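You operate a simulated robot arm through the tools that you are given. There is no shell and no other tool. Be economical: measure what you need, move in short steps, check, and stop when the job is done.

The job below is to be done with a simulated robot arm. You get a single attempt, and the scene is never put back.

TASK
Switch off at the cabinet, shut the air valve and hang the blue tag by it.
Fine: stop all, control off, main switch off, in that order; the needle falls to zero.
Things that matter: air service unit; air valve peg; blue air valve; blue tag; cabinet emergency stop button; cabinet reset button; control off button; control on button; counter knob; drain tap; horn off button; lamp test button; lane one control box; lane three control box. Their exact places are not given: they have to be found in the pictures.

The check looks at the end state, three seconds after you hand in, the way a careful person would. Anything else that was tipped, shoved, dropped, spilled or broken makes it a failure.

THE ROBOT
A 7-joint arm with a two-finger parallel gripper on a trunk, on a base that drives. Base frame: it is fixed to the floor where the robot stands at the start and does not move with it; the origin is under the middle of the robot, x ahead of it, y to its left, z up. Lengths are in mm, angles in degrees, forces in N, time in s.
With the tool pointing down near the work surface it reaches from about 100 to 860 mm from the robot's upright axis, wherever it stands. Its first joint turns from -115.0 to 115.0 degrees. Places, roughly: air service unit [600, -400, 1400]; air valve peg [700, -300, 1100]; blue air valve [600, -300, 1200]; cabinet emergency stop button [600, 0, 1200]; cabinet reset button [700, 300, 1300]; control off button [800, 400, 1300]; control on button [800, 500, 1300]; counter knob [700, 300, 1100]; drain tap [500, -400, 1100]; horn off button [700, 200, 1300]; lamp test button [700, 100, 1200]; lane one control box [1100, 1100, 1200]; lane three control box [1000, 700, 1200]; lane two control box [1000, 900, 1200]; main switch [800, 400, 1100]; red lock ring [600, -400, 1300]. Payload 3.91 kg.
Tool frame: the origin (TCP) lies between the finger pads and is the grasp point; the fingertips stand 30 mm ahead of it; z points along the fingers, y is the line along which they close. Largest opening 110 mm; finger width 20, thickness 10; the body of the gripper, 48 by 112 mm, starts 55 mm behind the TCP.
Orientation is that of the tool frame in the base frame, as a unit quaternion [x, y, z, w]. With the fingers straight down and closing along the base's y, the tool's x points along the base's -x, its y along +y and its z along -z.

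THE INTERFACE
- The arm moves only by the tool move_arm. Its argument "moves" is a list of rows, each a list of 7 numbers: the closure, from 0 (fully open) to 1 (shut), then the shift along the tool's x, y, z in m, then the turn, a rotation vector about the tool's x, y, z in degrees. In form: [[jaw, dx, dy, dz, rx, ry, rz], ...]. A call has 1 to 10 rows; each row shifts and turns the commanded pose from where the row before left it, along the tool's axes as they then stand. A row lasts 0.2 s, in which the tool goes at most 50 mm and 8.6 degrees; a call with a longer step from one row to the next is refused whole, and so is a gripper value outside its range. Where a pose cannot be reached the arm comes as near as it can. A force on the tool above 40 N (or 10 N above the force at the start of the call, whichever is more), or a blocked arm, ends the call early, and 0.2 s more pass. Each finger travels about 153 mm/s and halts on what it meets, pressing with about 38 N; the grip force reading is that of the motor and also rises with nothing between the fingers. The clock runs only during rows and for 0.2 s after the last one: add rows that do not move to give the fingers time. It gives the time, the measured TCP pose, the force on the tool (base axes), the opening and the grip force at its end, in the units of the frame above (readings bear some noise), with the torque about the TCP (base axes, N m) and any sound that the robot's microphone picked up, and new pictures: "views" is both (left out), scene, wrist or none.
- Cameras (640 x 400 px; columns grow to the right, rows downward): "scene" is now at [229.5, 173.6, 1614.9]; the picture's right is [-0.49, -0.87, 0.00], its down [-0.21, 0.12, -0.97] and it looks along [0.84, -0.48, -0.24] (base axes); focal length 214 px, centre (320, 200). "wrist" rides on the gripper at [72, 17, -103] in the tool frame; the picture's right is [-0.23, 0.97, 0.00], its down [-0.76, -0.18, -0.62] and it looks along [-0.61, -0.14, 0.78] (tool axes); focal length 222 px, centre (320, 200).
- move_column(by): slides the trunk up (or, below 0, down) by that many mm; the arm and the scene camera ride with it, the base frame stays. It gives what a move gives, with no picture.
- base_move(legs): drives the robot by 1 to 6 legs, each [ahead, left, turn to the left] in mm, mm and degrees, along the robot's own axes; the way and the turn of a leg run together, so that a leg with both is an arc; at most 1500 mm and 180 degrees a leg. The arm and the cameras ride along, it lands a little off, and it stops where it bumps. It gives what a move gives, and a new picture of the scene camera.
- pan_tilt(pan, tilt): turns the head with the scene camera to pan (to the left, within 80 degrees either way) and tilt (down, from -29 to 69), counted from straight ahead of the robot. It gives what a move gives, and a new picture of the scene camera.
- pixel_to_xyz(camera, pixels): there is no depth. For up to 12 entries [column, row, z] of the newest picture of that camera ("zoom" is the newest enlarged one), the place [x, y] in the base frame at which the ray of that pixel passes the height z, good to about 2 mm, but the place of the scene camera against the robot may be out by one fixed shift of up to 25 mm in any direction. The clock stands still meanwhile.
- inspect(camera, box): a new picture of the part [left, top, right, bottom] of that camera's present view, enlarged. The clock stands still meanwhile.
- job_done(): hands the job in; it is judged then, once.

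Go step by step. Measure first, check grasps and placings, and put right what went wrong. The budget is 80 turns and 260 pictures, counting those below and the enlarged ones. Unless the task says otherwise, let go and move clear before handing in, and close with one line.

The tools are called as name(argument=value, ...) on one line, values as JSON. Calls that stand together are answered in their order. move_arm: Moves the arm, as the interface text tells. Its arguments: {"type":"object","properties":{"moves":{"type":"array","items":{"type":"array","items":{"type":"number"}}},"views":{"type":"string","enum":["both","scene","wrist","none"]}},"required":["moves"]} The other tools are called the same way: move_column (by) slides the trunk up or down; base_move (legs) drives the base; pan_tilt (pan, tilt) turns the head that bears the scene camera; pixel_to_xyz (camera, pixels) gives the place at which the rays of pixels pass given heights; inspect (camera, box) takes an enlarged picture of a part of a camera's view; job_done () hands the job in.

At the start:

```text
time_s: 0.0
ee_pos: [547.0, -97.4, 1621.4]
tool_rot: [0.0, 1.0, 0.0, 0.001]
force: [0.1, 0.2, 0.2]
ft_torque: [-0.04, -0.01, 0.01]
gripper_width: 110.1
gripper_force: 0.0
trunk travel left (down, up): [-925.0, 65.0]
robot x, y, heading: [0.4, 3.7, 0.3]
head pan, tilt: [-29.6, 13.7]
```

scene: 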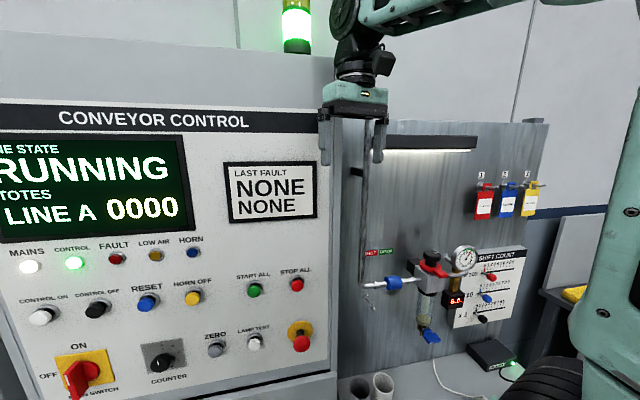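
wrist: 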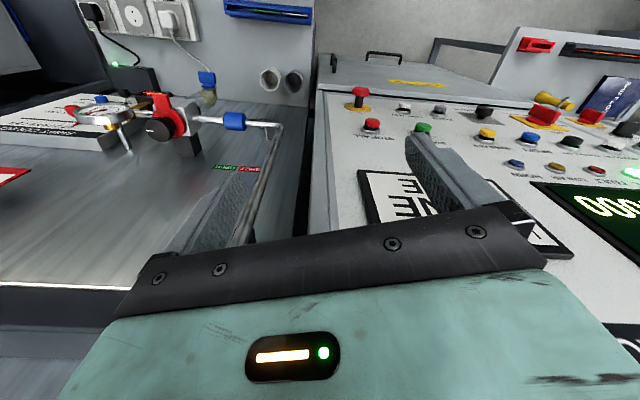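

The picture shows the cabinet panel (STOP ALL at about 298,284, CONTROL OFF at 97,309, MAIN SWITCH at 82,375) and the air panel to the right (blue valve about 393,283, tags about 485-530,200). I'll enlarge these areas.

inspect(camera="scene", box=[340, 220, 540, 350])

inspect(camera="scene", box=[440, 150, 560, 230])

inspect(camera="scene", box=[0, 230, 330, 400])

```text
3.08 times, centred on (440, 285) of scene
```

zoom: 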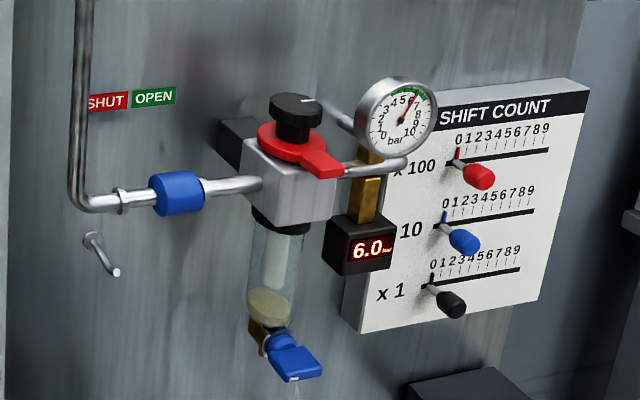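

```text
5.00 times, centred on (500, 190) of scene
```

zoom: 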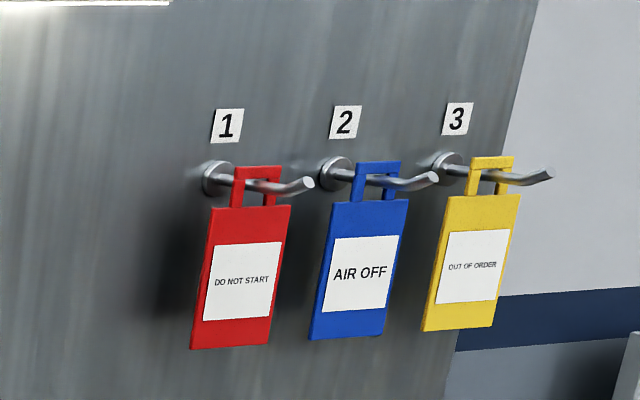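

```text
1.94 times, centred on (165, 315) of scene
```

zoom: 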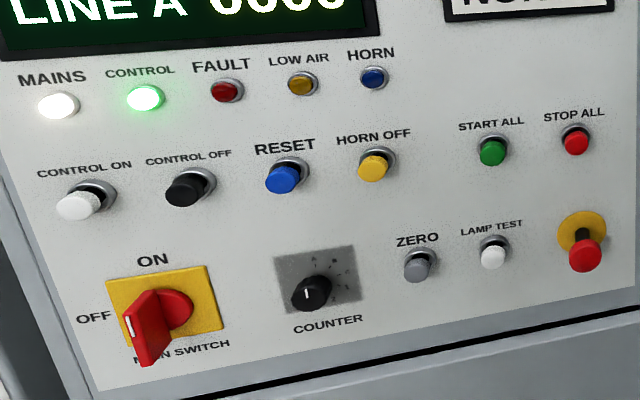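

inspect(camera="wrist", box=[320, 50, 640, 250])

inspect(camera="wrist", box=[0, 50, 320, 250])

pixel_to_xyz(camera="scene", pixels=[[302, 345, 1200], [302, 345, 1300], [297, 284, 1300], [297, 284, 1200], [97, 310, 1300], [97, 310, 1200], [82, 375, 1100], [82, 375, 1200], [393, 283, 1200], [393, 283, 1300], [506, 205, 1400], [506, 205, 1300]])

pixel_to_xyz(camera="wrist", pixels=[[358, 92, 1200], [358, 92, 1300], [372, 125, 1200], [372, 125, 1300], [572, 142, 1300], [572, 142, 1200], [236, 121, 1200], [236, 121, 1300]])

```text
2.00 times, centred on (480, 150) of wrist
```

zoom: 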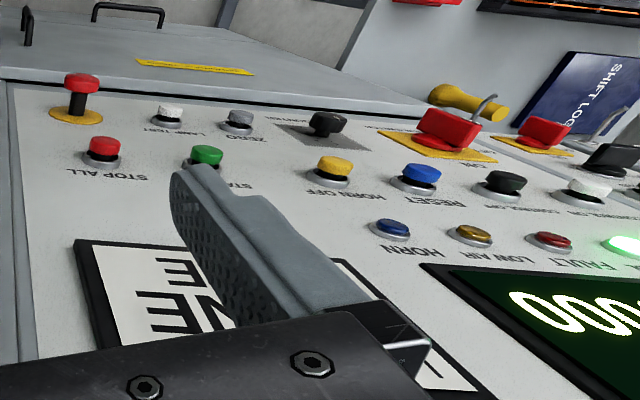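

```text
2.00 times, centred on (160, 150) of wrist
```

zoom: 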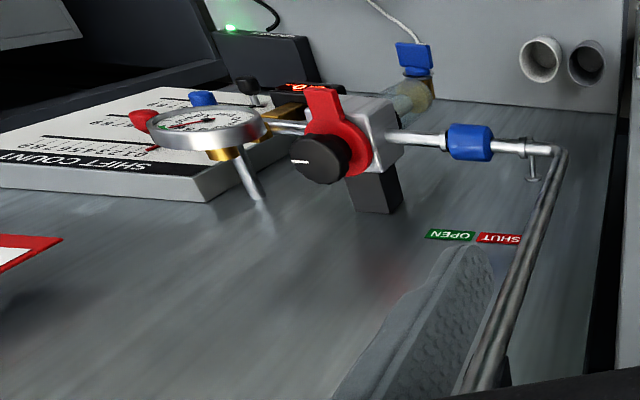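

```text
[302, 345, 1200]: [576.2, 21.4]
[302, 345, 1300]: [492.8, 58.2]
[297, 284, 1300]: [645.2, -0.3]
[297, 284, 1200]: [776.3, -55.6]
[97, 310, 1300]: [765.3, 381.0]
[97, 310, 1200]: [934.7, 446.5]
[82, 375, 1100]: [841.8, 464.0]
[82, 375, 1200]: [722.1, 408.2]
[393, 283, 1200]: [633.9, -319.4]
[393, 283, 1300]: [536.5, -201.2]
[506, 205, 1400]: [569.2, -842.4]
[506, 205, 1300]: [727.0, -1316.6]
```

```text
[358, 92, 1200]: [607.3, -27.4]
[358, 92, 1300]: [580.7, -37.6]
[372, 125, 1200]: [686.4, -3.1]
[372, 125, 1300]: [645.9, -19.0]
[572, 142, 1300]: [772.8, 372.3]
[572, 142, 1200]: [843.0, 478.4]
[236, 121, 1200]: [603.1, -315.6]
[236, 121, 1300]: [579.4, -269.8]
```

The panel lies about 617 mm ahead, turned about 18.5° from my heading; STOP ALL is near (645,-19,1300) and CONTROL OFF near (778,378,1295). I drive left along the panel and turn square to it, so all three controls fall within reach.

base_move(legs=[[125, 375, 0], [0, 0, -18.8]])

move_arm(moves=[[0.5, 0, 0, 0, 0, -8.5, 0], [1, 0, 0, 0, 0, -8.5, 0], [1, 0, 0, 0, 0, -8.5, 0], [1, 0, 0, 0, 0, -8.5, 0], [1, 0, 0, 0, 0, -8.5, 0], [1, 0, 0, 0, 0, -8.5, 0], [1, 0, 0, 0, 0, -8.5, 0], [1, 0, 0, 0, 0, -8.5, 0], [1, 0, 0, 0, 0, -8.5, 0], [1, 0, 0, 0, 0, -8.5, 0]])

```text
time_s: 3.5
ee_pos: [613.5, 113.1, 1621.1]
tool_rot: [0.162, 0.987, 0.0, 0.0]
force: [0.7, 0.4, -0.6]
ft_torque: [0.0, -0.01, -0.04]
gripper_width: 110.0
gripper_force: 0.1
trunk travel left (down, up): [-925.0, 65.0]
robot x, y, heading: [126.5, 382.0, -18.6]
head pan, tilt: [-29.6, 13.7]
```

scene: 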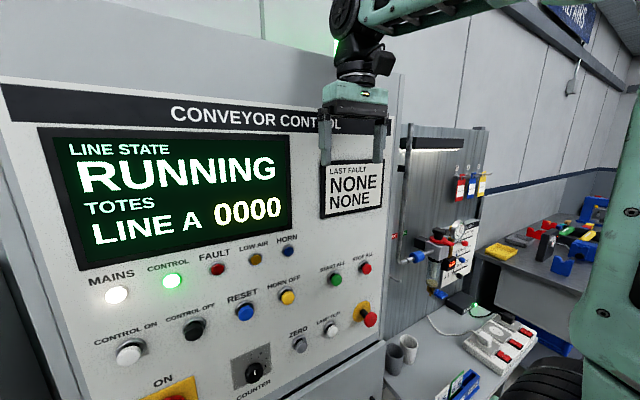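

```text
time_s: 4.7
ee_pos: [667.5, 121.5, 1568.3]
tool_rot: [0.154, 0.934, -0.054, 0.319]
force: [-36.2, 6.4, 19.5]
ft_torque: [0.22, 0.07, -0.11]
gripper_width: 0.0
gripper_force: 38.0
out of reach, approached as far as the arm can: row 3, 4, 5
trunk travel left (down, up): [-925.0, 65.0]
robot x, y, heading: [126.9, 378.5, -18.6]
head pan, tilt: [-29.6, 13.7]
stopped in row 5: the force on the tool passed its limit at 64 N (the readings are from after the stop); the commanded pose is now the measured one
```

scene: 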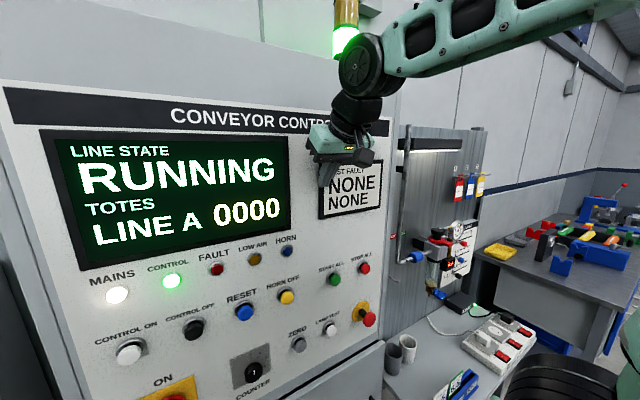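
wrist: 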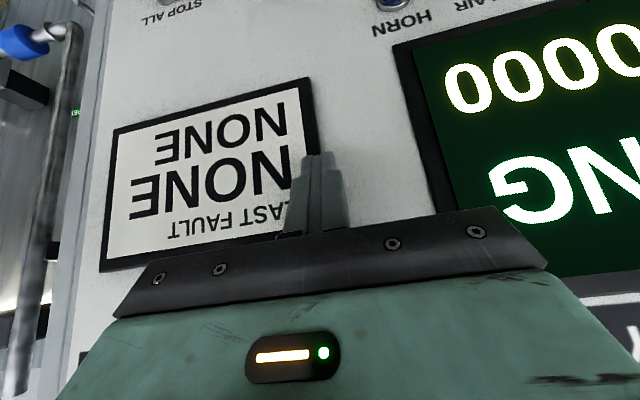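

The fist (pixel 325,190 in the wrist picture) touched the bare panel beside LAST FAULT because the high horizontal pose is out of reach. I pull straight back and lower before turning further.

move_arm(moves=[[1, 0.0395, 0, -0.0305, 0, 0, 0], [1, 0.0395, 0, -0.0305, 0, 0, 0], [1, 0.0395, 0, -0.0305, 0, 0, 0], [1, 0.03, 0, 0.039, 0, 0, 0], [1, 0.03, 0, 0.039, 0, 0, 0], [1, 0.03, 0, 0.039, 0, 0, 0], [1, 0.03, 0, 0.039, 0, 0, 0]], views="scene")

```text
time_s: 6.3
ee_pos: [674.9, 144.2, 1368.7]
tool_rot: [0.153, 0.934, -0.053, 0.318]
force: [-0.3, -0.8, 0.5]
ft_torque: [0.03, -0.02, 0.02]
gripper_width: 0.0
gripper_force: 37.6
out of reach, approached as far as the arm can: row 1, 2, 3
trunk travel left (down, up): [-925.0, 65.0]
robot x, y, heading: [129.6, 380.6, -18.4]
head pan, tilt: [-29.6, 13.7]
```

scene: 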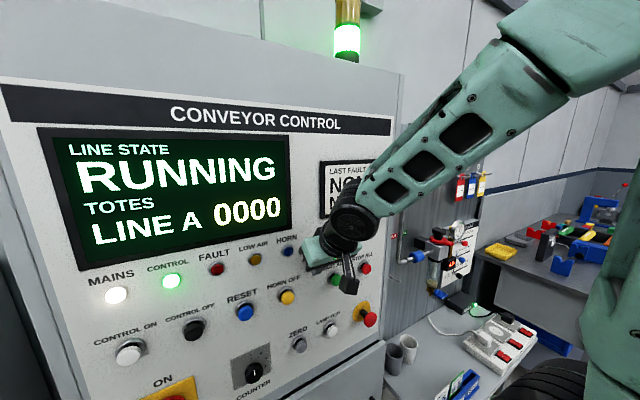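

The tool is now lower, at z 1369, but still close to the panel; I pull back again from here.

move_arm(moves=[[1, 0.0395, 0, -0.0305, 0, 0, 0], [1, 0.0395, 0, -0.0305, 0, 0, 0], [1, 0.0395, 0, -0.0305, 0, 0, 0]], views="none")

```text
time_s: 7.1
ee_pos: [618.1, 190.7, 1378.5]
tool_rot: [0.153, 0.935, -0.054, 0.316]
force: [-0.6, 0.6, -0.7]
ft_torque: [-0.02, 0.0, -0.02]
gripper_width: 0.1
gripper_force: 37.7
out of reach, approached as far as the arm can: row 1, 2, 3
trunk travel left (down, up): [-925.0, 65.0]
robot x, y, heading: [125.2, 379.6, -18.6]
head pan, tilt: [-29.6, 13.7]
```

Folding back is limited in this pose, so I back the base off 120 mm for room and then turn the tool level while lowering.

base_move(legs=[[-120, 0, 0]])

move_arm(moves=[[1, 0.02, 0, 0.03, 0, -6, 0], [1, 0.02, 0, 0.03, 0, -6, 0], [1, 0.02, 0, 0.02, 0, -6, 0], [1, 0.02, 0, 0.02, 0, -6, 0], [1, 0, 0, 0, 0, -6, 0], [1, 0, 0, 0, 0, -6, 0], [1, 0, 0, 0, 0, -6, 0], [1, 0, 0, 0, 0, -6, 0]])

```text
time_s: 8.3
ee_pos: [505.0, 231.2, 1378.1]
tool_rot: [0.153, 0.935, -0.053, 0.316]
force: [-0.3, 0.0, 0.1]
ft_torque: [0.01, -0.01, -0.02]
gripper_width: 0.0
gripper_force: 37.7
trunk travel left (down, up): [-925.0, 65.0]
robot x, y, heading: [12.1, 419.2, -18.8]
head pan, tilt: [-29.6, 13.7]
```

scene: 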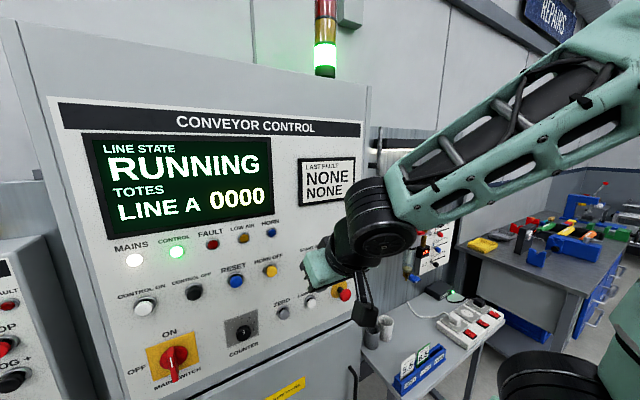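

```text
time_s: 10.1
ee_pos: [643.6, 258.6, 1305.6]
tool_rot: [0.118, 0.725, -0.111, 0.669]
force: [-0.9, 0.8, 0.6]
ft_torque: [0.02, 0.02, -0.01]
gripper_width: 0.1
gripper_force: 37.8
out of reach, approached as far as the arm can: row 1, 2, 3, 4, 5, 6, 7
trunk travel left (down, up): [-925.0, 65.0]
robot x, y, heading: [13.9, 415.0, -18.7]
head pan, tilt: [-29.6, 13.7]
```

scene: 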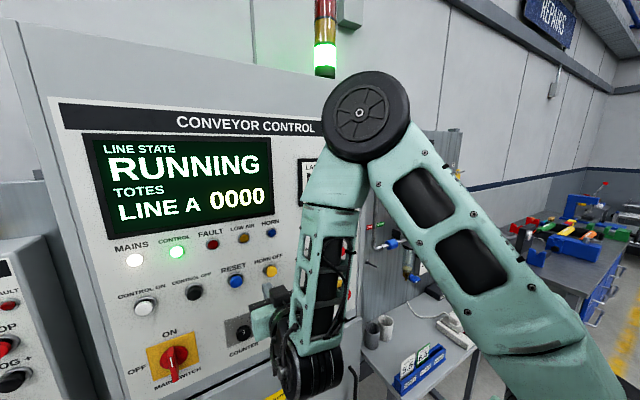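
wrist: 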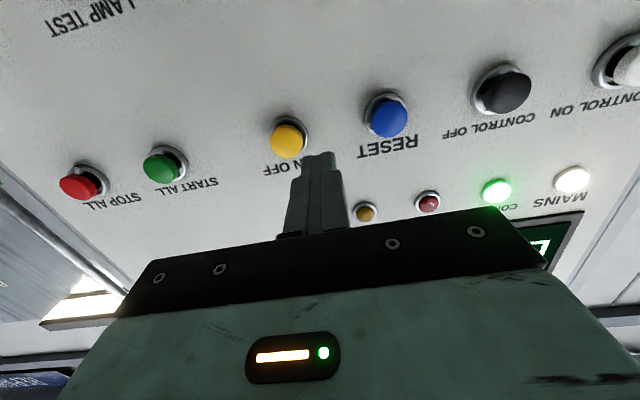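

The tool is now level and square to the panel, with the tip about 60 mm before the caps (fist at 317,160; STOP ALL at 77,187; CONTROL OFF at 508,93). I get their rays.

pixel_to_xyz(camera="wrist", pixels=[[77, 187, 1290], [77, 187, 1330], [508, 93, 1260], [508, 93, 1290], [287, 140, 1290], [287, 140, 1330], [160, 168, 1290], [160, 168, 1330], [318, 156, 1300], [318, 156, 1310]])

pixel_to_xyz(camera="scene", pixels=[[194, 293, 1250], [194, 293, 1300], [175, 357, 1100], [175, 357, 1150], [271, 270, 1250], [271, 270, 1300]])

```text
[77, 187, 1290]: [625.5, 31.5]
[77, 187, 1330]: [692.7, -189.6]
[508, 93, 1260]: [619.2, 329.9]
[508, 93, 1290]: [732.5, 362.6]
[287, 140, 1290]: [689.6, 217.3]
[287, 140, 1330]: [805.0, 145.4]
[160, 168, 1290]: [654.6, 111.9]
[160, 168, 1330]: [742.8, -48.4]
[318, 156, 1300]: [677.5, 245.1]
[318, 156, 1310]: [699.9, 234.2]
```

```text
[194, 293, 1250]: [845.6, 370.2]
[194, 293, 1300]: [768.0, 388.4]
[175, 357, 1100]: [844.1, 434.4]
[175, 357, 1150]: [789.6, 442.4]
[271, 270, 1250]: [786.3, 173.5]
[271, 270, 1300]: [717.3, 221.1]
```

STOP ALL is at about (645,-21,1300) and CONTROL OFF at (778,377,1301), both measured by two wrist views. I level the tool and slide right towards STOP ALL.

move_arm(moves=[[1, 0.005, 0, -0.01, 0, -4.5, 0], [1, 0, -0.044, 0, 0, 0, 0], [1, 0, -0.044, 0, 0, 0, 0], [1, 0, -0.044, 0, 0, 0, 0], [1, 0, -0.044, 0, 0, 0, 0], [1, 0, -0.044, 0, 0, 0, 0], [1, 0, -0.044, 0, 0, 0, 0]], views="wrist")

```text
time_s: 11.7
ee_pos: [653.1, 162.6, 1289.5]
tool_rot: [0.115, 0.698, -0.118, 0.696]
force: [0.5, -0.7, 0.3]
ft_torque: [0.02, -0.05, 0.01]
gripper_width: 0.3
gripper_force: 38.1
out of reach, approached as far as the arm can: row 1, 2, 3, 4, 5, 6, 7
trunk travel left (down, up): [-925.0, 65.0]
robot x, y, heading: [16.6, 417.8, -18.7]
head pan, tilt: [-29.6, 13.7]
```

wrist: 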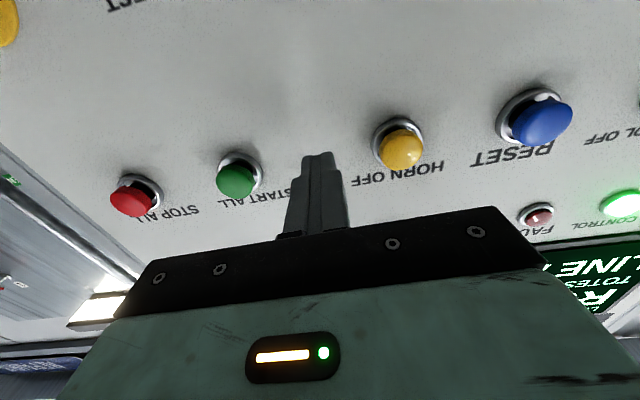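

The tool keeps drifting towards the panel because the elbow is folded to its limit (tip now about 20 mm before the caps). I back the base off another 160 mm so the arm can work stretched out, and shift right a bit.

base_move(legs=[[-170, 0, 0], [0, -90, 0]])

move_arm(moves=[[1, 0, 0, 0.03, 0, 0, 0], [1, 0, 0, 0.03, 0, 0, 0], [1, 0, 0, 0.03, 0, 0, 0]])

```text
time_s: 13.9
ee_pos: [464.2, 135.4, 1288.8]
tool_rot: [0.114, 0.698, -0.116, 0.697]
force: [-0.2, -0.5, 0.1]
ft_torque: [-0.01, 0.0, 0.01]
gripper_width: 0.0
gripper_force: 37.5
trunk travel left (down, up): [-925.0, 65.0]
robot x, y, heading: [-178.2, 388.0, -18.0]
head pan, tilt: [-29.6, 13.7]
```

scene: 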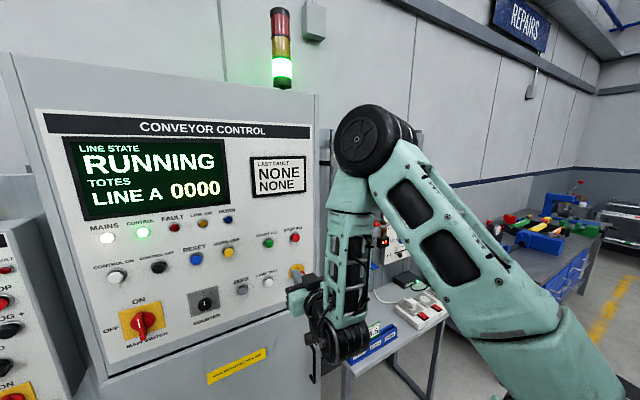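

```text
time_s: 14.7
ee_pos: [550.2, 119.8, 1294.2]
tool_rot: [0.117, 0.699, -0.12, 0.696]
force: [-0.8, -0.1, 0.1]
ft_torque: [0.0, 0.0, -0.02]
gripper_width: 0.0
gripper_force: 37.6
out of reach, approached as far as the arm can: row 2, 3
trunk travel left (down, up): [-925.0, 65.0]
robot x, y, heading: [-176.5, 387.5, -18.5]
head pan, tilt: [-29.6, 13.7]
```

scene: 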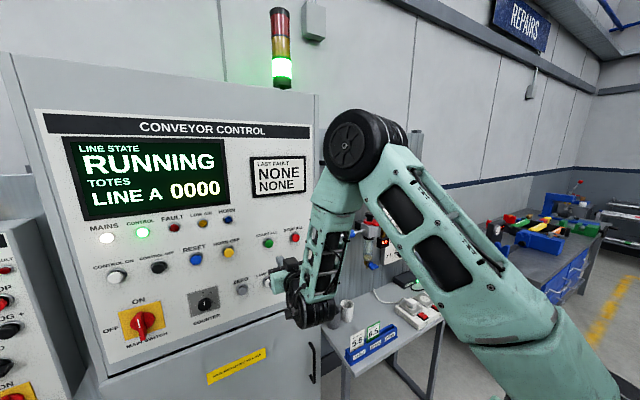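
wrist: 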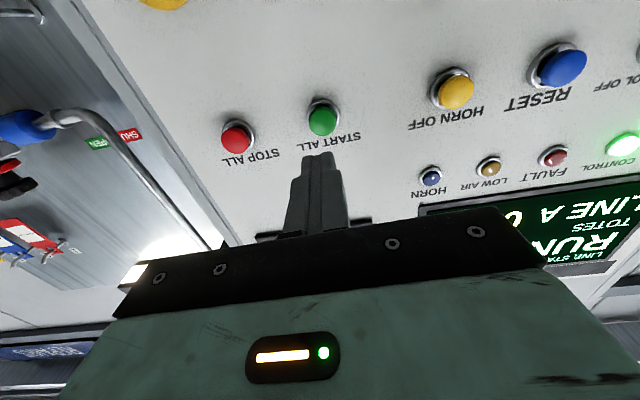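

Still limited by the wrist bend with a hanging forearm. I lower the trunk so that the forearm lies flatter, raising the tool again by the arm.

move_column(by=-130)

move_arm(moves=[[1, -0.04, 0, 0, 0, 0, 0], [1, -0.04, 0, 0, 0, 0, 0], [1, -0.04, 0, 0, 0, 0, 0]], views="none")

move_column(by=-130)

move_arm(moves=[[1, -0.04, 0, 0, 0, 0, 0], [1, -0.04, 0, 0, 0, 0, 0], [1, -0.04, 0, 0, 0, 0, 0]])

```text
time_s: 16.3
ee_pos: [549.9, 120.8, 1163.4]
tool_rot: [0.116, 0.699, -0.12, 0.696]
force: [-0.1, -0.2, 0.4]
ft_torque: [0.0, 0.01, 0.02]
gripper_width: 0.1
gripper_force: 37.5
trunk travel left (down, up): [-795.0, 195.0]
robot x, y, heading: [-177.3, 385.5, -18.5]
head pan, tilt: [-29.6, 13.7]
```

```text
time_s: 17.1
ee_pos: [552.6, 121.0, 1281.5]
tool_rot: [0.116, 0.699, -0.12, 0.696]
force: [0.2, -0.3, -0.4]
ft_torque: [-0.04, -0.05, -0.01]
gripper_width: 0.0
gripper_force: 37.7
trunk travel left (down, up): [-795.0, 195.0]
robot x, y, heading: [-177.6, 388.2, -18.1]
head pan, tilt: [-29.6, 13.7]
```

```text
time_s: 18.6
ee_pos: [553.5, 119.5, 1151.5]
tool_rot: [0.117, 0.699, -0.12, 0.696]
force: [0.0, 0.2, 0.1]
ft_torque: [0.02, 0.03, 0.0]
gripper_width: 0.0
gripper_force: 37.5
trunk travel left (down, up): [-665.0, 325.0]
robot x, y, heading: [-177.1, 381.9, -18.0]
head pan, tilt: [-29.6, 13.7]
```

```text
time_s: 19.4
ee_pos: [553.4, 119.4, 1272.4]
tool_rot: [0.116, 0.699, -0.119, 0.695]
force: [-0.1, 0.0, 0.2]
ft_torque: [0.02, -0.03, -0.02]
gripper_width: 0.0
gripper_force: 37.2
trunk travel left (down, up): [-665.0, 325.0]
robot x, y, heading: [-178.0, 385.9, -18.6]
head pan, tilt: [-29.6, 13.7]
```

scene: 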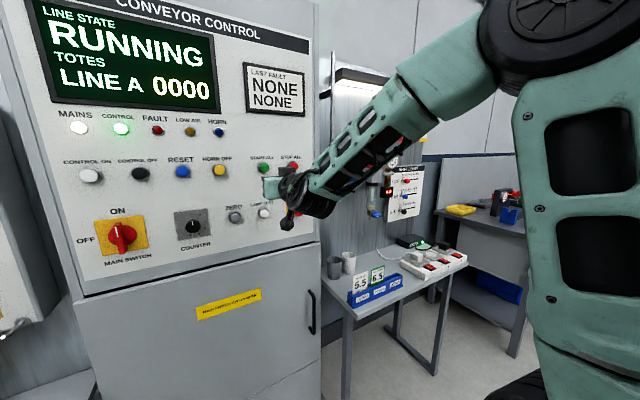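
wrist: 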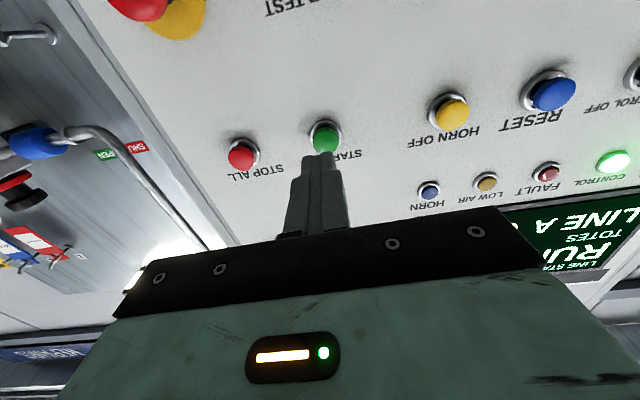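

The pose works freely now (no reach warnings). I line up with STOP ALL, stopping about 35 mm short.

move_arm(moves=[[1, -0.0092, -0.0343, 0, 0, 0, 0], [1, -0.0092, -0.0343, 0, 0, 0, 0], [1, -0.0092, -0.0343, 0, 0, 0, 0], [1, 0, 0, 0.035, 0, 0, 0], [1, 0, 0, 0.032, 0, 0, 0]])

inspect(camera="wrist", box=[200, 60, 440, 210])

```text
time_s: 20.6
ee_pos: [585.1, 9.2, 1296.2]
tool_rot: [0.117, 0.698, -0.12, 0.696]
force: [-0.8, 0.6, 0.3]
ft_torque: [-0.02, 0.04, -0.07]
gripper_width: 0.1
gripper_force: 38.0
out of reach, approached as far as the arm can: row 2
trunk travel left (down, up): [-665.0, 325.0]
robot x, y, heading: [-177.1, 389.6, -18.2]
head pan, tilt: [-29.6, 13.7]
```

scene: 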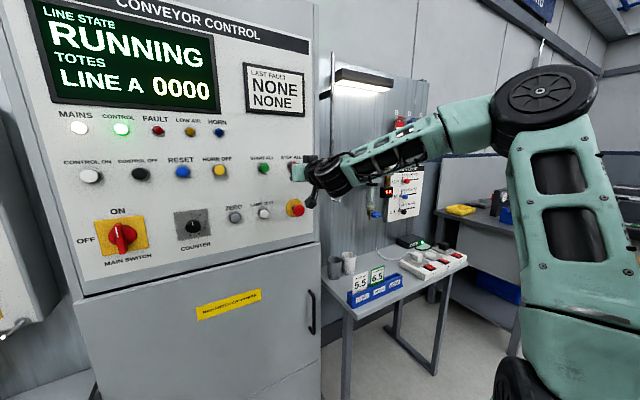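
wrist: 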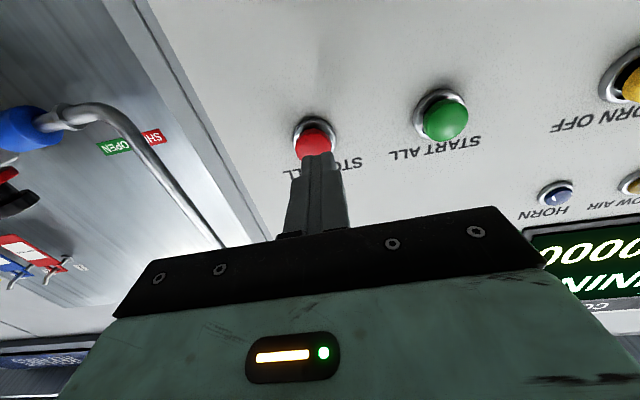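

```text
2.67 times, centred on (320, 135) of wrist
```

zoom: 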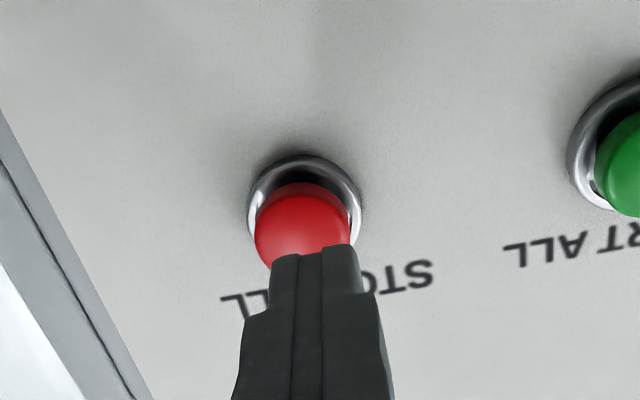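

The fist stands before STOP ALL (zoom 312,255 against cap 303,230), about 36 mm short and a few mm left. I trim and press in.

move_arm(moves=[[1, -0.004, -0.008, 0.01, 0, 0, 0], [1, 0, 0, 0.02, 0, 0, 0], [1, 0, 0, 0.008, 0, 0, 0], [1, 0, 0, 0.004, 0, 0, 0], [1, 0, 0, 0.004, 0, 0, 0]])

inspect(camera="wrist", box=[200, 60, 440, 210])

```text
time_s: 21.8
ee_pos: [624.1, -14.2, 1300.3]
tool_rot: [0.115, 0.699, -0.119, 0.695]
force: [-32.2, 12.7, -7.3]
ft_torque: [0.12, 0.17, 0.1]
gripper_width: 0.2
gripper_force: 37.5
trunk travel left (down, up): [-665.0, 325.0]
robot x, y, heading: [-174.1, 387.1, -18.4]
head pan, tilt: [-29.6, 13.7]
heard: click
```

scene: 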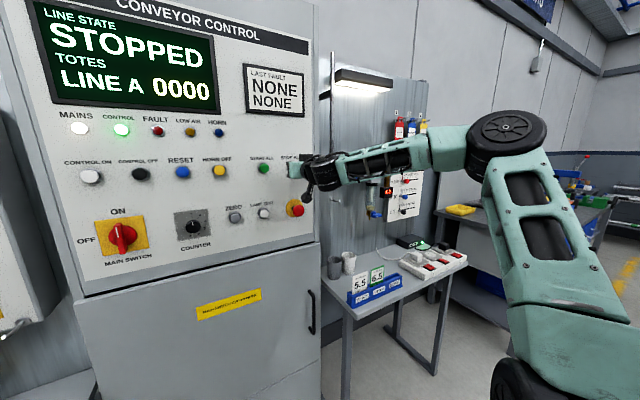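
wrist: 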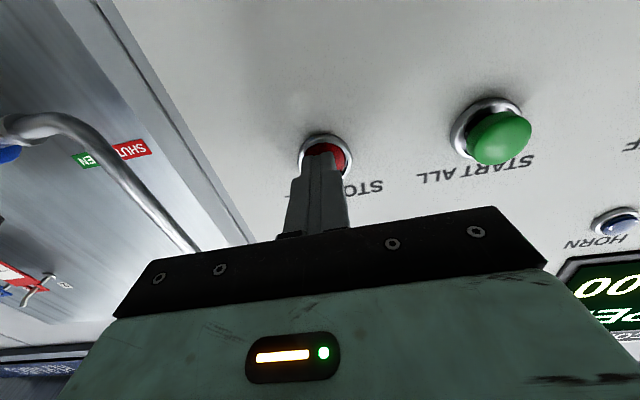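

```text
2.67 times, centred on (320, 135) of wrist
```

zoom: 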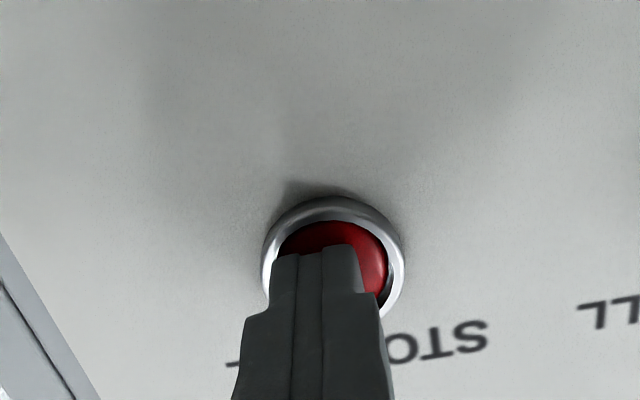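

The display reads STOPPED and a click was heard. I back off and drive left 418 mm to stand the same way before CONTROL OFF.

move_arm(moves=[[1, 0, 0, -0.02, 0, 0, 0], [1, 0, 0, -0.04, 0, 0, 0], [1, 0, 0, -0.04, 0, 0, 0]], views="none")

base_move(legs=[[0, 418, 0]])

move_arm(moves=[[1, 0, 0, 0, 0, 0, 0]], views="wrist")

```text
time_s: 22.6
ee_pos: [530.8, 17.8, 1298.6]
tool_rot: [0.116, 0.699, -0.12, 0.696]
force: [-0.3, 0.7, -0.3]
ft_torque: [0.02, 0.01, -0.02]
gripper_width: 0.0
gripper_force: 37.3
trunk travel left (down, up): [-665.0, 325.0]
robot x, y, heading: [-174.9, 385.0, -18.3]
head pan, tilt: [-29.6, 13.7]
```

```text
time_s: 25.1
ee_pos: [656.5, 399.3, 1299.4]
tool_rot: [0.117, 0.699, -0.121, 0.695]
force: [0.3, 0.5, 0.4]
ft_torque: [0.0, 0.02, 0.02]
gripper_width: 0.0
gripper_force: 37.3
trunk travel left (down, up): [-665.0, 325.0]
robot x, y, heading: [-51.4, 772.5, -18.7]
head pan, tilt: [-29.6, 13.7]
```

scene: 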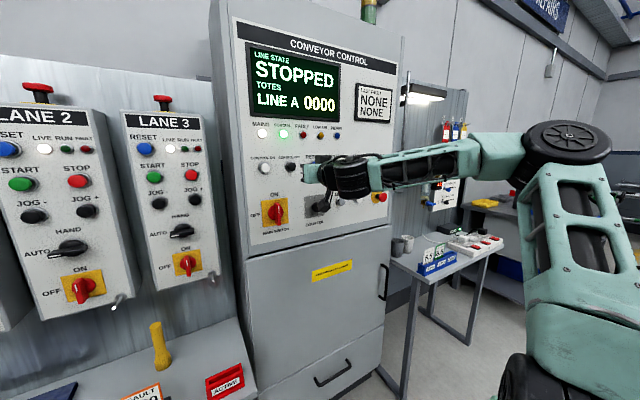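

```text
time_s: 25.6
ee_pos: [657.3, 399.4, 1298.8]
tool_rot: [0.116, 0.699, -0.121, 0.695]
force: [-0.5, -0.2, 0.5]
ft_torque: [-0.01, -0.01, 0.03]
gripper_width: 0.0
gripper_force: 37.8
trunk travel left (down, up): [-665.0, 325.0]
robot x, y, heading: [-50.1, 768.6, -18.5]
head pan, tilt: [-29.6, 13.7]
```

wrist: 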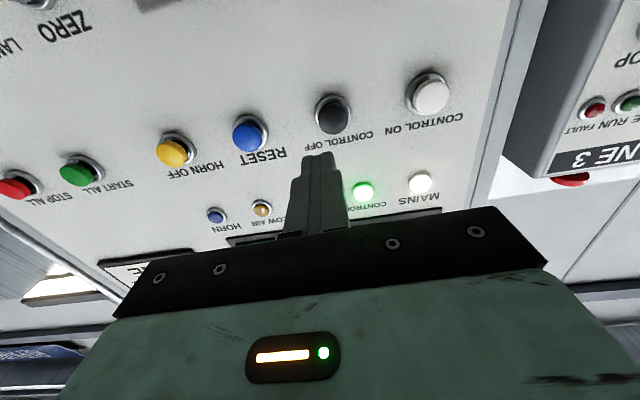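

CONTROL OFF (332,112) lies a little left of the tool line, about 90 mm ahead of the tip. I approach partway and check.

move_arm(moves=[[1, -0.001, 0.018, 0.02, 0, 0, 0], [1, 0, 0, 0.04, 0, 0, 0]], views="wrist")

inspect(camera="wrist", box=[200, 60, 440, 210])

```text
time_s: 26.1
ee_pos: [719.2, 395.9, 1301.3]
tool_rot: [0.117, 0.699, -0.121, 0.696]
force: [-0.7, 0.4, 1.1]
ft_torque: [0.01, 0.03, -0.01]
gripper_width: 0.3
gripper_force: 37.6
trunk travel left (down, up): [-665.0, 325.0]
robot x, y, heading: [-50.1, 768.5, -18.5]
head pan, tilt: [-29.6, 13.7]
```

wrist: 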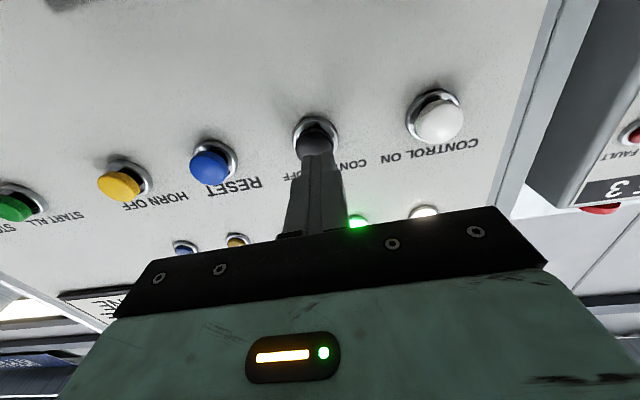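

```text
2.67 times, centred on (320, 135) of wrist
```

zoom: 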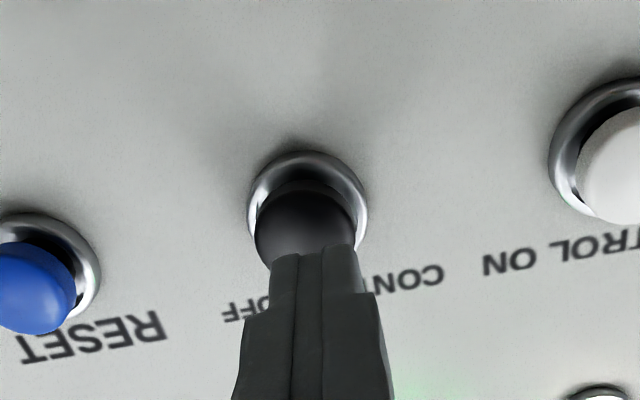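

This view matches the STOP ALL one (cap at zoom 305,225). I press straight in with a small trim.

move_arm(moves=[[1, -0.001, -0.004, 0.01, 0, 0, 0], [1, 0, 0, 0.02, 0, 0, 0], [1, 0, 0, 0.008, 0, 0, 0], [1, 0, 0, 0.005, 0, 0, 0], [1, 0, 0, 0.004, 0, 0, 0]])

```text
time_s: 27.1
ee_pos: [752.3, 380.7, 1302.4]
tool_rot: [0.116, 0.699, -0.12, 0.696]
force: [-35.5, 7.0, -3.8]
ft_torque: [0.13, 0.0, -0.12]
gripper_width: 0.0
gripper_force: 37.8
trunk travel left (down, up): [-665.0, 325.0]
robot x, y, heading: [-53.5, 772.3, -18.4]
head pan, tilt: [-29.6, 13.7]
heard: click
stopped in row 4: the force on the tool passed its limit at 44 N (the readings are from after the stop); the commanded pose is now the measured one
```

scene: 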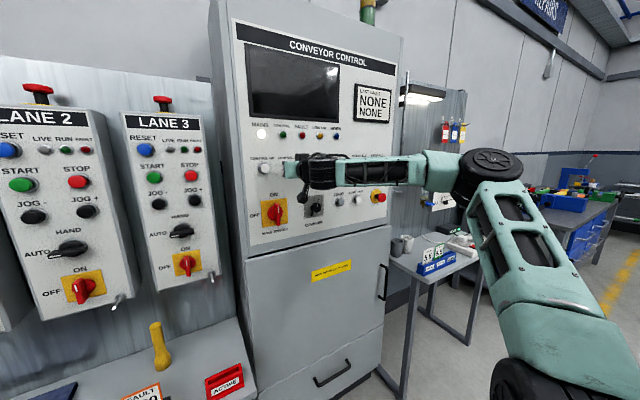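
wrist: 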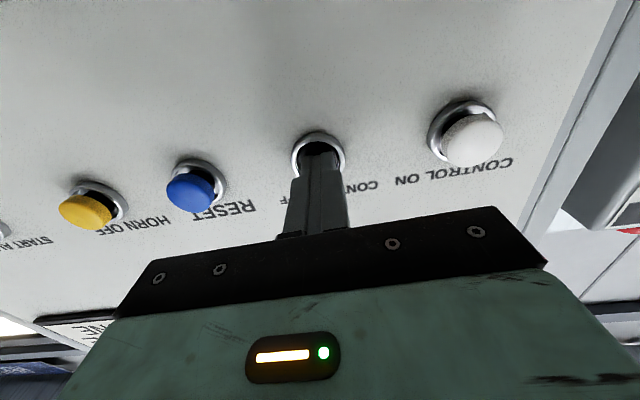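

The display went dark and the CONTROL lamp is out. I retreat 110 mm and lower the trunk to look at the main switch.

move_arm(moves=[[1, 0, 0, -0.03, 0, 0, 0], [1, 0, 0, -0.04, 0, 0, 0], [1, 0, 0, -0.04, 0, 0, 0]], views="none")

move_column(by=-150)

move_arm(moves=[[1, 0, 0, 0, 0, 0, 0]])

inspect(camera="scene", box=[230, 60, 350, 140])

```text
time_s: 27.9
ee_pos: [654.9, 416.2, 1301.0]
tool_rot: [0.117, 0.699, -0.121, 0.695]
force: [0.0, -0.7, 0.0]
ft_torque: [0.01, -0.02, -0.01]
gripper_width: 0.0
gripper_force: 37.5
trunk travel left (down, up): [-665.0, 325.0]
robot x, y, heading: [-49.4, 767.2, -18.6]
head pan, tilt: [-29.6, 13.7]
```

```text
time_s: 29.6
ee_pos: [654.3, 416.8, 1151.8]
tool_rot: [0.116, 0.699, -0.12, 0.695]
force: [0.0, -0.1, -0.4]
ft_torque: [0.0, 0.03, 0.03]
gripper_width: 0.0
gripper_force: 37.6
trunk travel left (down, up): [-515.0, 475.0]
robot x, y, heading: [-51.3, 771.8, -18.3]
head pan, tilt: [-29.6, 13.7]
```

```text
time_s: 30.0
ee_pos: [655.3, 416.4, 1150.5]
tool_rot: [0.117, 0.699, -0.121, 0.695]
force: [-0.6, 0.7, -0.6]
ft_torque: [-0.01, 0.0, 0.04]
gripper_width: 0.0
gripper_force: 37.7
trunk travel left (down, up): [-515.0, 475.0]
robot x, y, heading: [-51.9, 769.4, -18.1]
head pan, tilt: [-29.6, 13.7]
```

scene: 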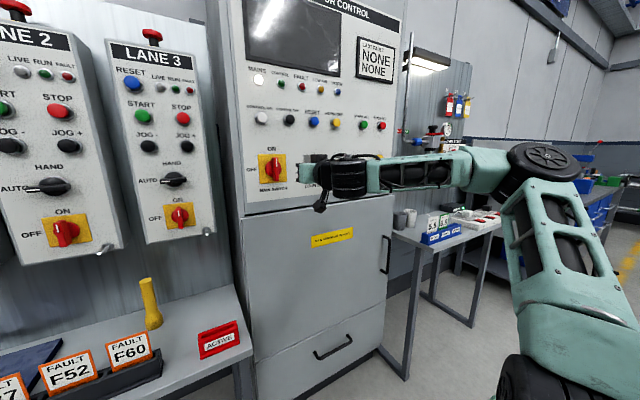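
wrist: 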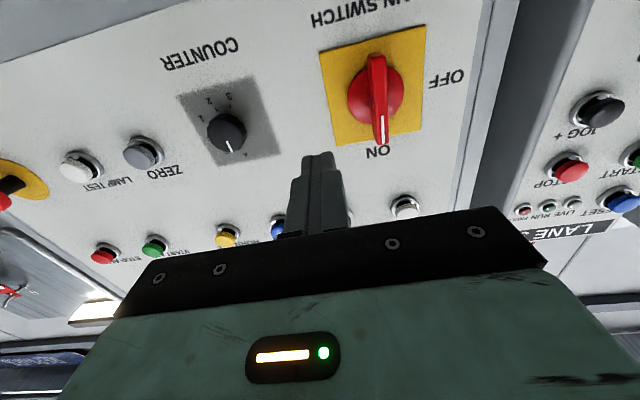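

```text
5.00 times, centred on (290, 100) of scene
```

zoom: 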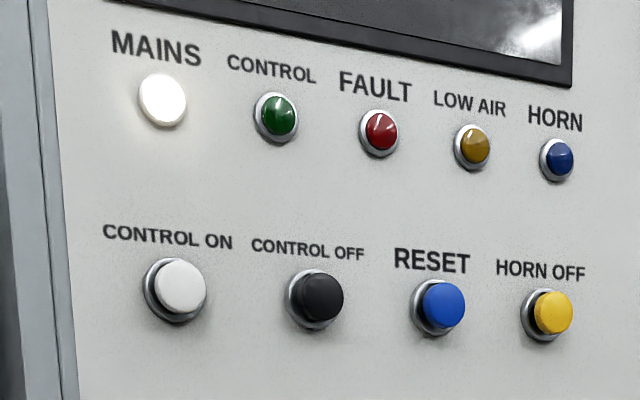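

MAINS still lit, CONTROL dark; the main-switch bar is upright at ON (wrist 380,100), plate centre at about (375,93). I get its rays, then a second view from lower down.

pixel_to_xyz(camera="wrist", pixels=[[375, 93, 1120], [375, 93, 1150], [319, 52, 1100], [319, 52, 1130], [425, 130, 1130], [425, 130, 1160], [383, 141, 1130], [383, 141, 1160], [376, 57, 1100], [376, 57, 1130]])

move_arm(moves=[[0.5, 0.03, 0.01, -0.02, 0, 0, 0], [0.4, 0.03, 0.01, 0, 0, 0, 0], [0.4, 0, 0, 0, 0, 0, 0]], views="wrist")

```text
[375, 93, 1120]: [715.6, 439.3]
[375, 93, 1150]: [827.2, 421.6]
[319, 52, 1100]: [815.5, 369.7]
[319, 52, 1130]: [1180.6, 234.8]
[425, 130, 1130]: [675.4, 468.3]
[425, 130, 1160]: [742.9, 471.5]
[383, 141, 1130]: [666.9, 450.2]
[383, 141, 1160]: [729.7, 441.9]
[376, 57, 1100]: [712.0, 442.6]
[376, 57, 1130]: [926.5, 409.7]
```

```text
time_s: 30.8
ee_pos: [642.1, 442.8, 1090.0]
tool_rot: [0.116, 0.7, -0.12, 0.695]
force: [-0.5, 0.0, 0.1]
ft_torque: [0.0, -0.02, 0.01]
gripper_width: 65.8
gripper_force: 0.0
trunk travel left (down, up): [-515.0, 475.0]
robot x, y, heading: [-51.8, 768.0, -18.2]
head pan, tilt: [-29.6, 13.7]
```

wrist: 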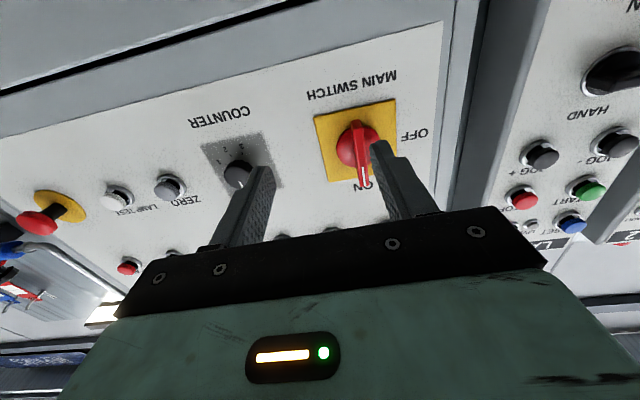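

pixel_to_xyz(camera="wrist", pixels=[[357.7, 141, 1110], [357.7, 141, 1130], [364, 187, 1110], [364, 187, 1130], [355, 122, 1110], [355, 122, 1130]])

inspect(camera="wrist", box=[270, 70, 430, 210])

```text
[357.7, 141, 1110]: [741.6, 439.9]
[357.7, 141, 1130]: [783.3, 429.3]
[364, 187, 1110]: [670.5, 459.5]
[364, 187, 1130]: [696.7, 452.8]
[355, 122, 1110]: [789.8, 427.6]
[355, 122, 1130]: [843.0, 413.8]
```

```text
2.86 times, centred on (350, 140) of wrist
```

zoom: 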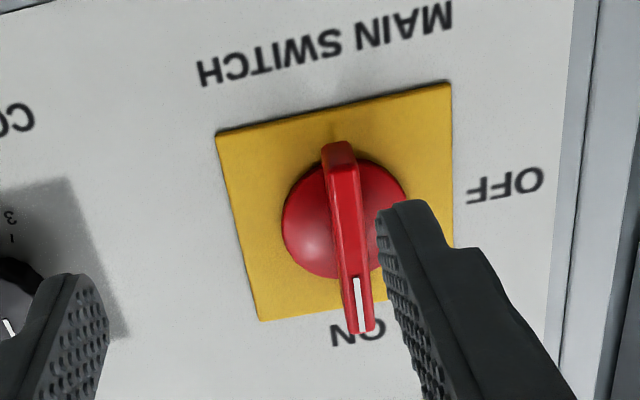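

The switch axis meets the plate at about (822,421,1149) and the bar stands out well. I line the open fingers up with the axis and move partway in.

move_arm(moves=[[0.4, -0.03, 0.019, 0, 0, 0, 0], [0.4, -0.029, 0.019, 0, 0, 0, 0], [0.4, 0, 0, 0.03, 0, 0, 0], [0.4, 0, 0, 0.03, 0, 0, 0], [0.4, 0, 0, 0, 0, 0, 0]], views="wrist")

inspect(camera="wrist", box=[230, 40, 430, 210])

```text
time_s: 32.0
ee_pos: [711.8, 459.1, 1150.0]
tool_rot: [0.117, 0.7, -0.121, 0.694]
force: [-0.7, -0.1, -0.7]
ft_torque: [0.01, 0.0, 0.0]
gripper_width: 65.8
gripper_force: 0.0
trunk travel left (down, up): [-515.0, 475.0]
robot x, y, heading: [-48.4, 769.8, -18.6]
head pan, tilt: [-29.6, 13.7]
```

wrist: 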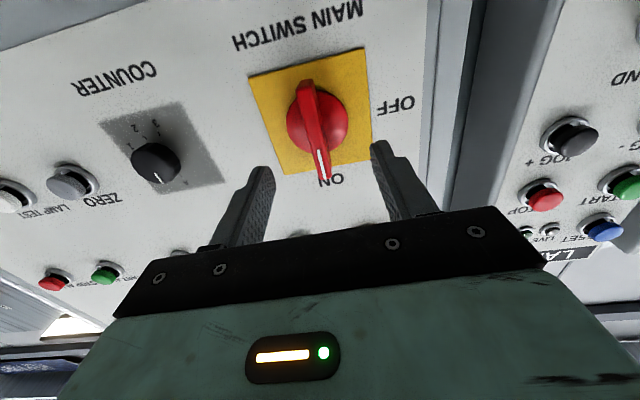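

```text
2.35 times, centred on (330, 125) of wrist
```

zoom: 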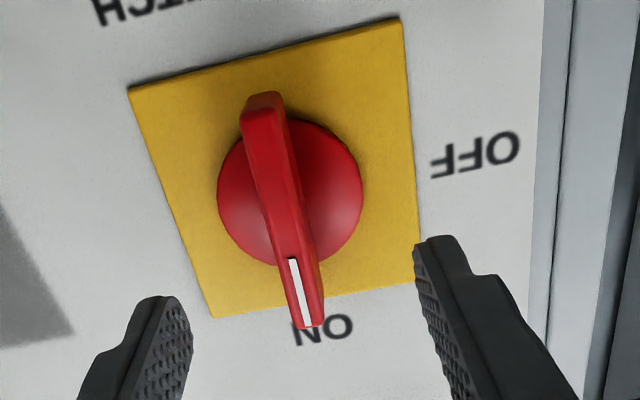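

pixel_to_xyz(camera="wrist", pixels=[[326.6, 178, 1150], [326.6, 178, 1180], [305.7, 81, 1110], [305.7, 81, 1140], [310, 113, 1140], [310, 113, 1150]])

```text
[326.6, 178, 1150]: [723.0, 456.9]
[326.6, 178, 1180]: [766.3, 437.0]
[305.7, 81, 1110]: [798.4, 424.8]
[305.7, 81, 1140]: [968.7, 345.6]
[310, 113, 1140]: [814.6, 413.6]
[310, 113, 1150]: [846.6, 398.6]
```

pixel_to_xyz(camera="wrist", pixels=[[317.1, 123.3, 1130], [317.1, 123.3, 1150], [276, 78, 1130], [358, 160, 1150], [358, 160, 1170]])

```text
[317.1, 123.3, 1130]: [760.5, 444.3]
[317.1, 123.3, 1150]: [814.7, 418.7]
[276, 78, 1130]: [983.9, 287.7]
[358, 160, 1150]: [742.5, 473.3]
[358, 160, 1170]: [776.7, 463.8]
```

The axis is confirmed at about (821,419,1150), on my tool line within a few mm. I go in 58 mm to straddle the bar.

move_arm(moves=[[0.4, 0, -0.003, 0.02, 0, 0, 0], [0.4, 0, 0, 0.02, 0, 0, 0], [0.4, 0, 0, 0.015, 0, 0, 0]], views="wrist")

inspect(camera="wrist", box=[230, 40, 430, 210])

```text
time_s: 32.8
ee_pos: [764.0, 438.5, 1151.8]
tool_rot: [0.116, 0.699, -0.12, 0.695]
force: [0.5, -0.1, 0.2]
ft_torque: [-0.01, 0.03, 0.02]
gripper_width: 65.9
gripper_force: 0.0
trunk travel left (down, up): [-515.0, 475.0]
robot x, y, heading: [-50.3, 770.2, -18.5]
head pan, tilt: [-29.6, 13.7]
```

wrist: 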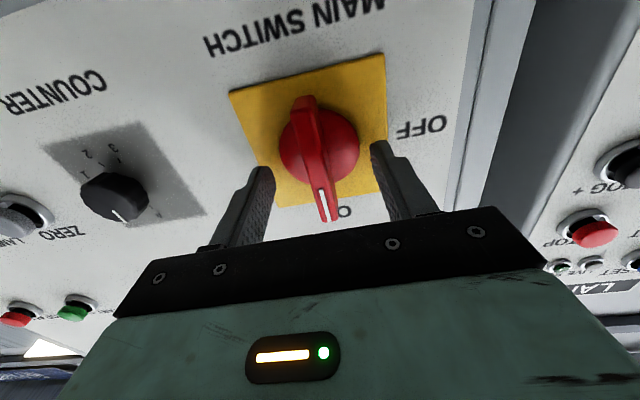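

```text
2.35 times, centred on (330, 125) of wrist
```

zoom: 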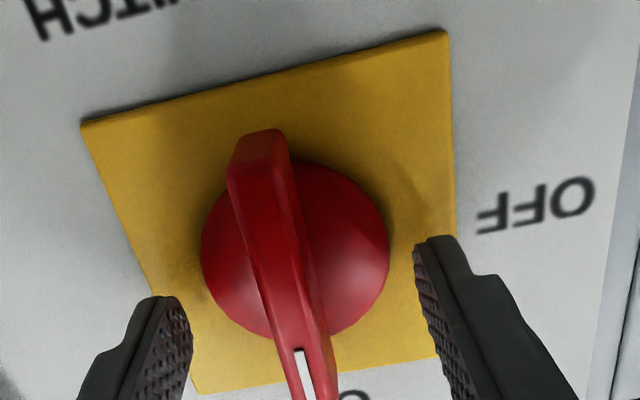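

The bar is well between the fingers (zoom 280,250 with tips at 175 and 435). I go 8 mm deeper and close.

move_arm(moves=[[0.4, 0, -0.001, 0.008, 0, 0, 0], [0.7, 0, 0, 0, 0, 0, 0], [0.9, 0, 0, 0, 0, 0, 0], [0.95, 0, 0, 0, 0, 0, 0]], views="wrist")

```text
time_s: 33.8
ee_pos: [770.2, 436.7, 1150.3]
tool_rot: [0.116, 0.7, -0.12, 0.695]
force: [4.8, 9.2, -0.5]
ft_torque: [0.09, -0.03, 0.93]
gripper_width: 51.9
gripper_force: 44.8
trunk travel left (down, up): [-515.0, 475.0]
robot x, y, heading: [-48.8, 769.7, -18.4]
head pan, tilt: [-29.6, 13.7]
```

wrist: 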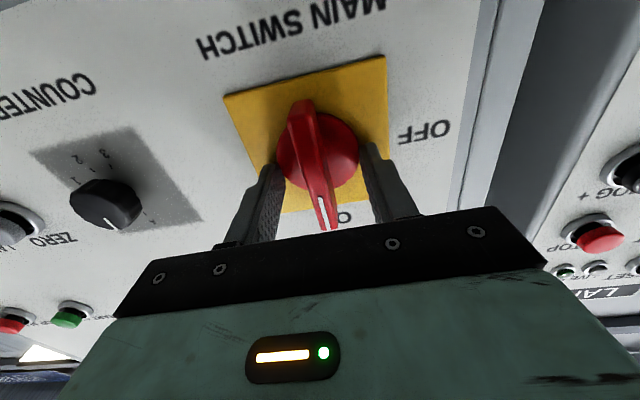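

The fingers clamped the 52 mm disc, not the bar. I open, come back 12 mm and close on the bar itself.

move_arm(moves=[[0.4, 0, 0, 0, 0, 0, 0], [0.4, 0, 0, -0.014, 0, 0, 0], [0.7, 0, 0, 0, 0, 0, 0], [0.95, 0, 0, 0, 0, 0, 0], [0.95, 0, 0, 0, 0, 0, 0]], views="wrist")

```text
time_s: 35.0
ee_pos: [759.0, 439.4, 1148.8]
tool_rot: [0.116, 0.699, -0.12, 0.695]
force: [4.1, 9.8, -2.4]
ft_torque: [-0.02, -0.23, 1.23]
gripper_width: 12.1
gripper_force: 45.0
trunk travel left (down, up): [-515.0, 475.0]
robot x, y, heading: [-49.5, 768.5, -18.3]
head pan, tilt: [-29.6, 13.7]
```

wrist: 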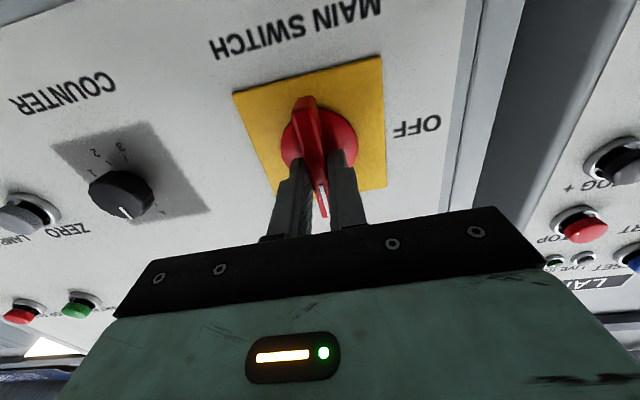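

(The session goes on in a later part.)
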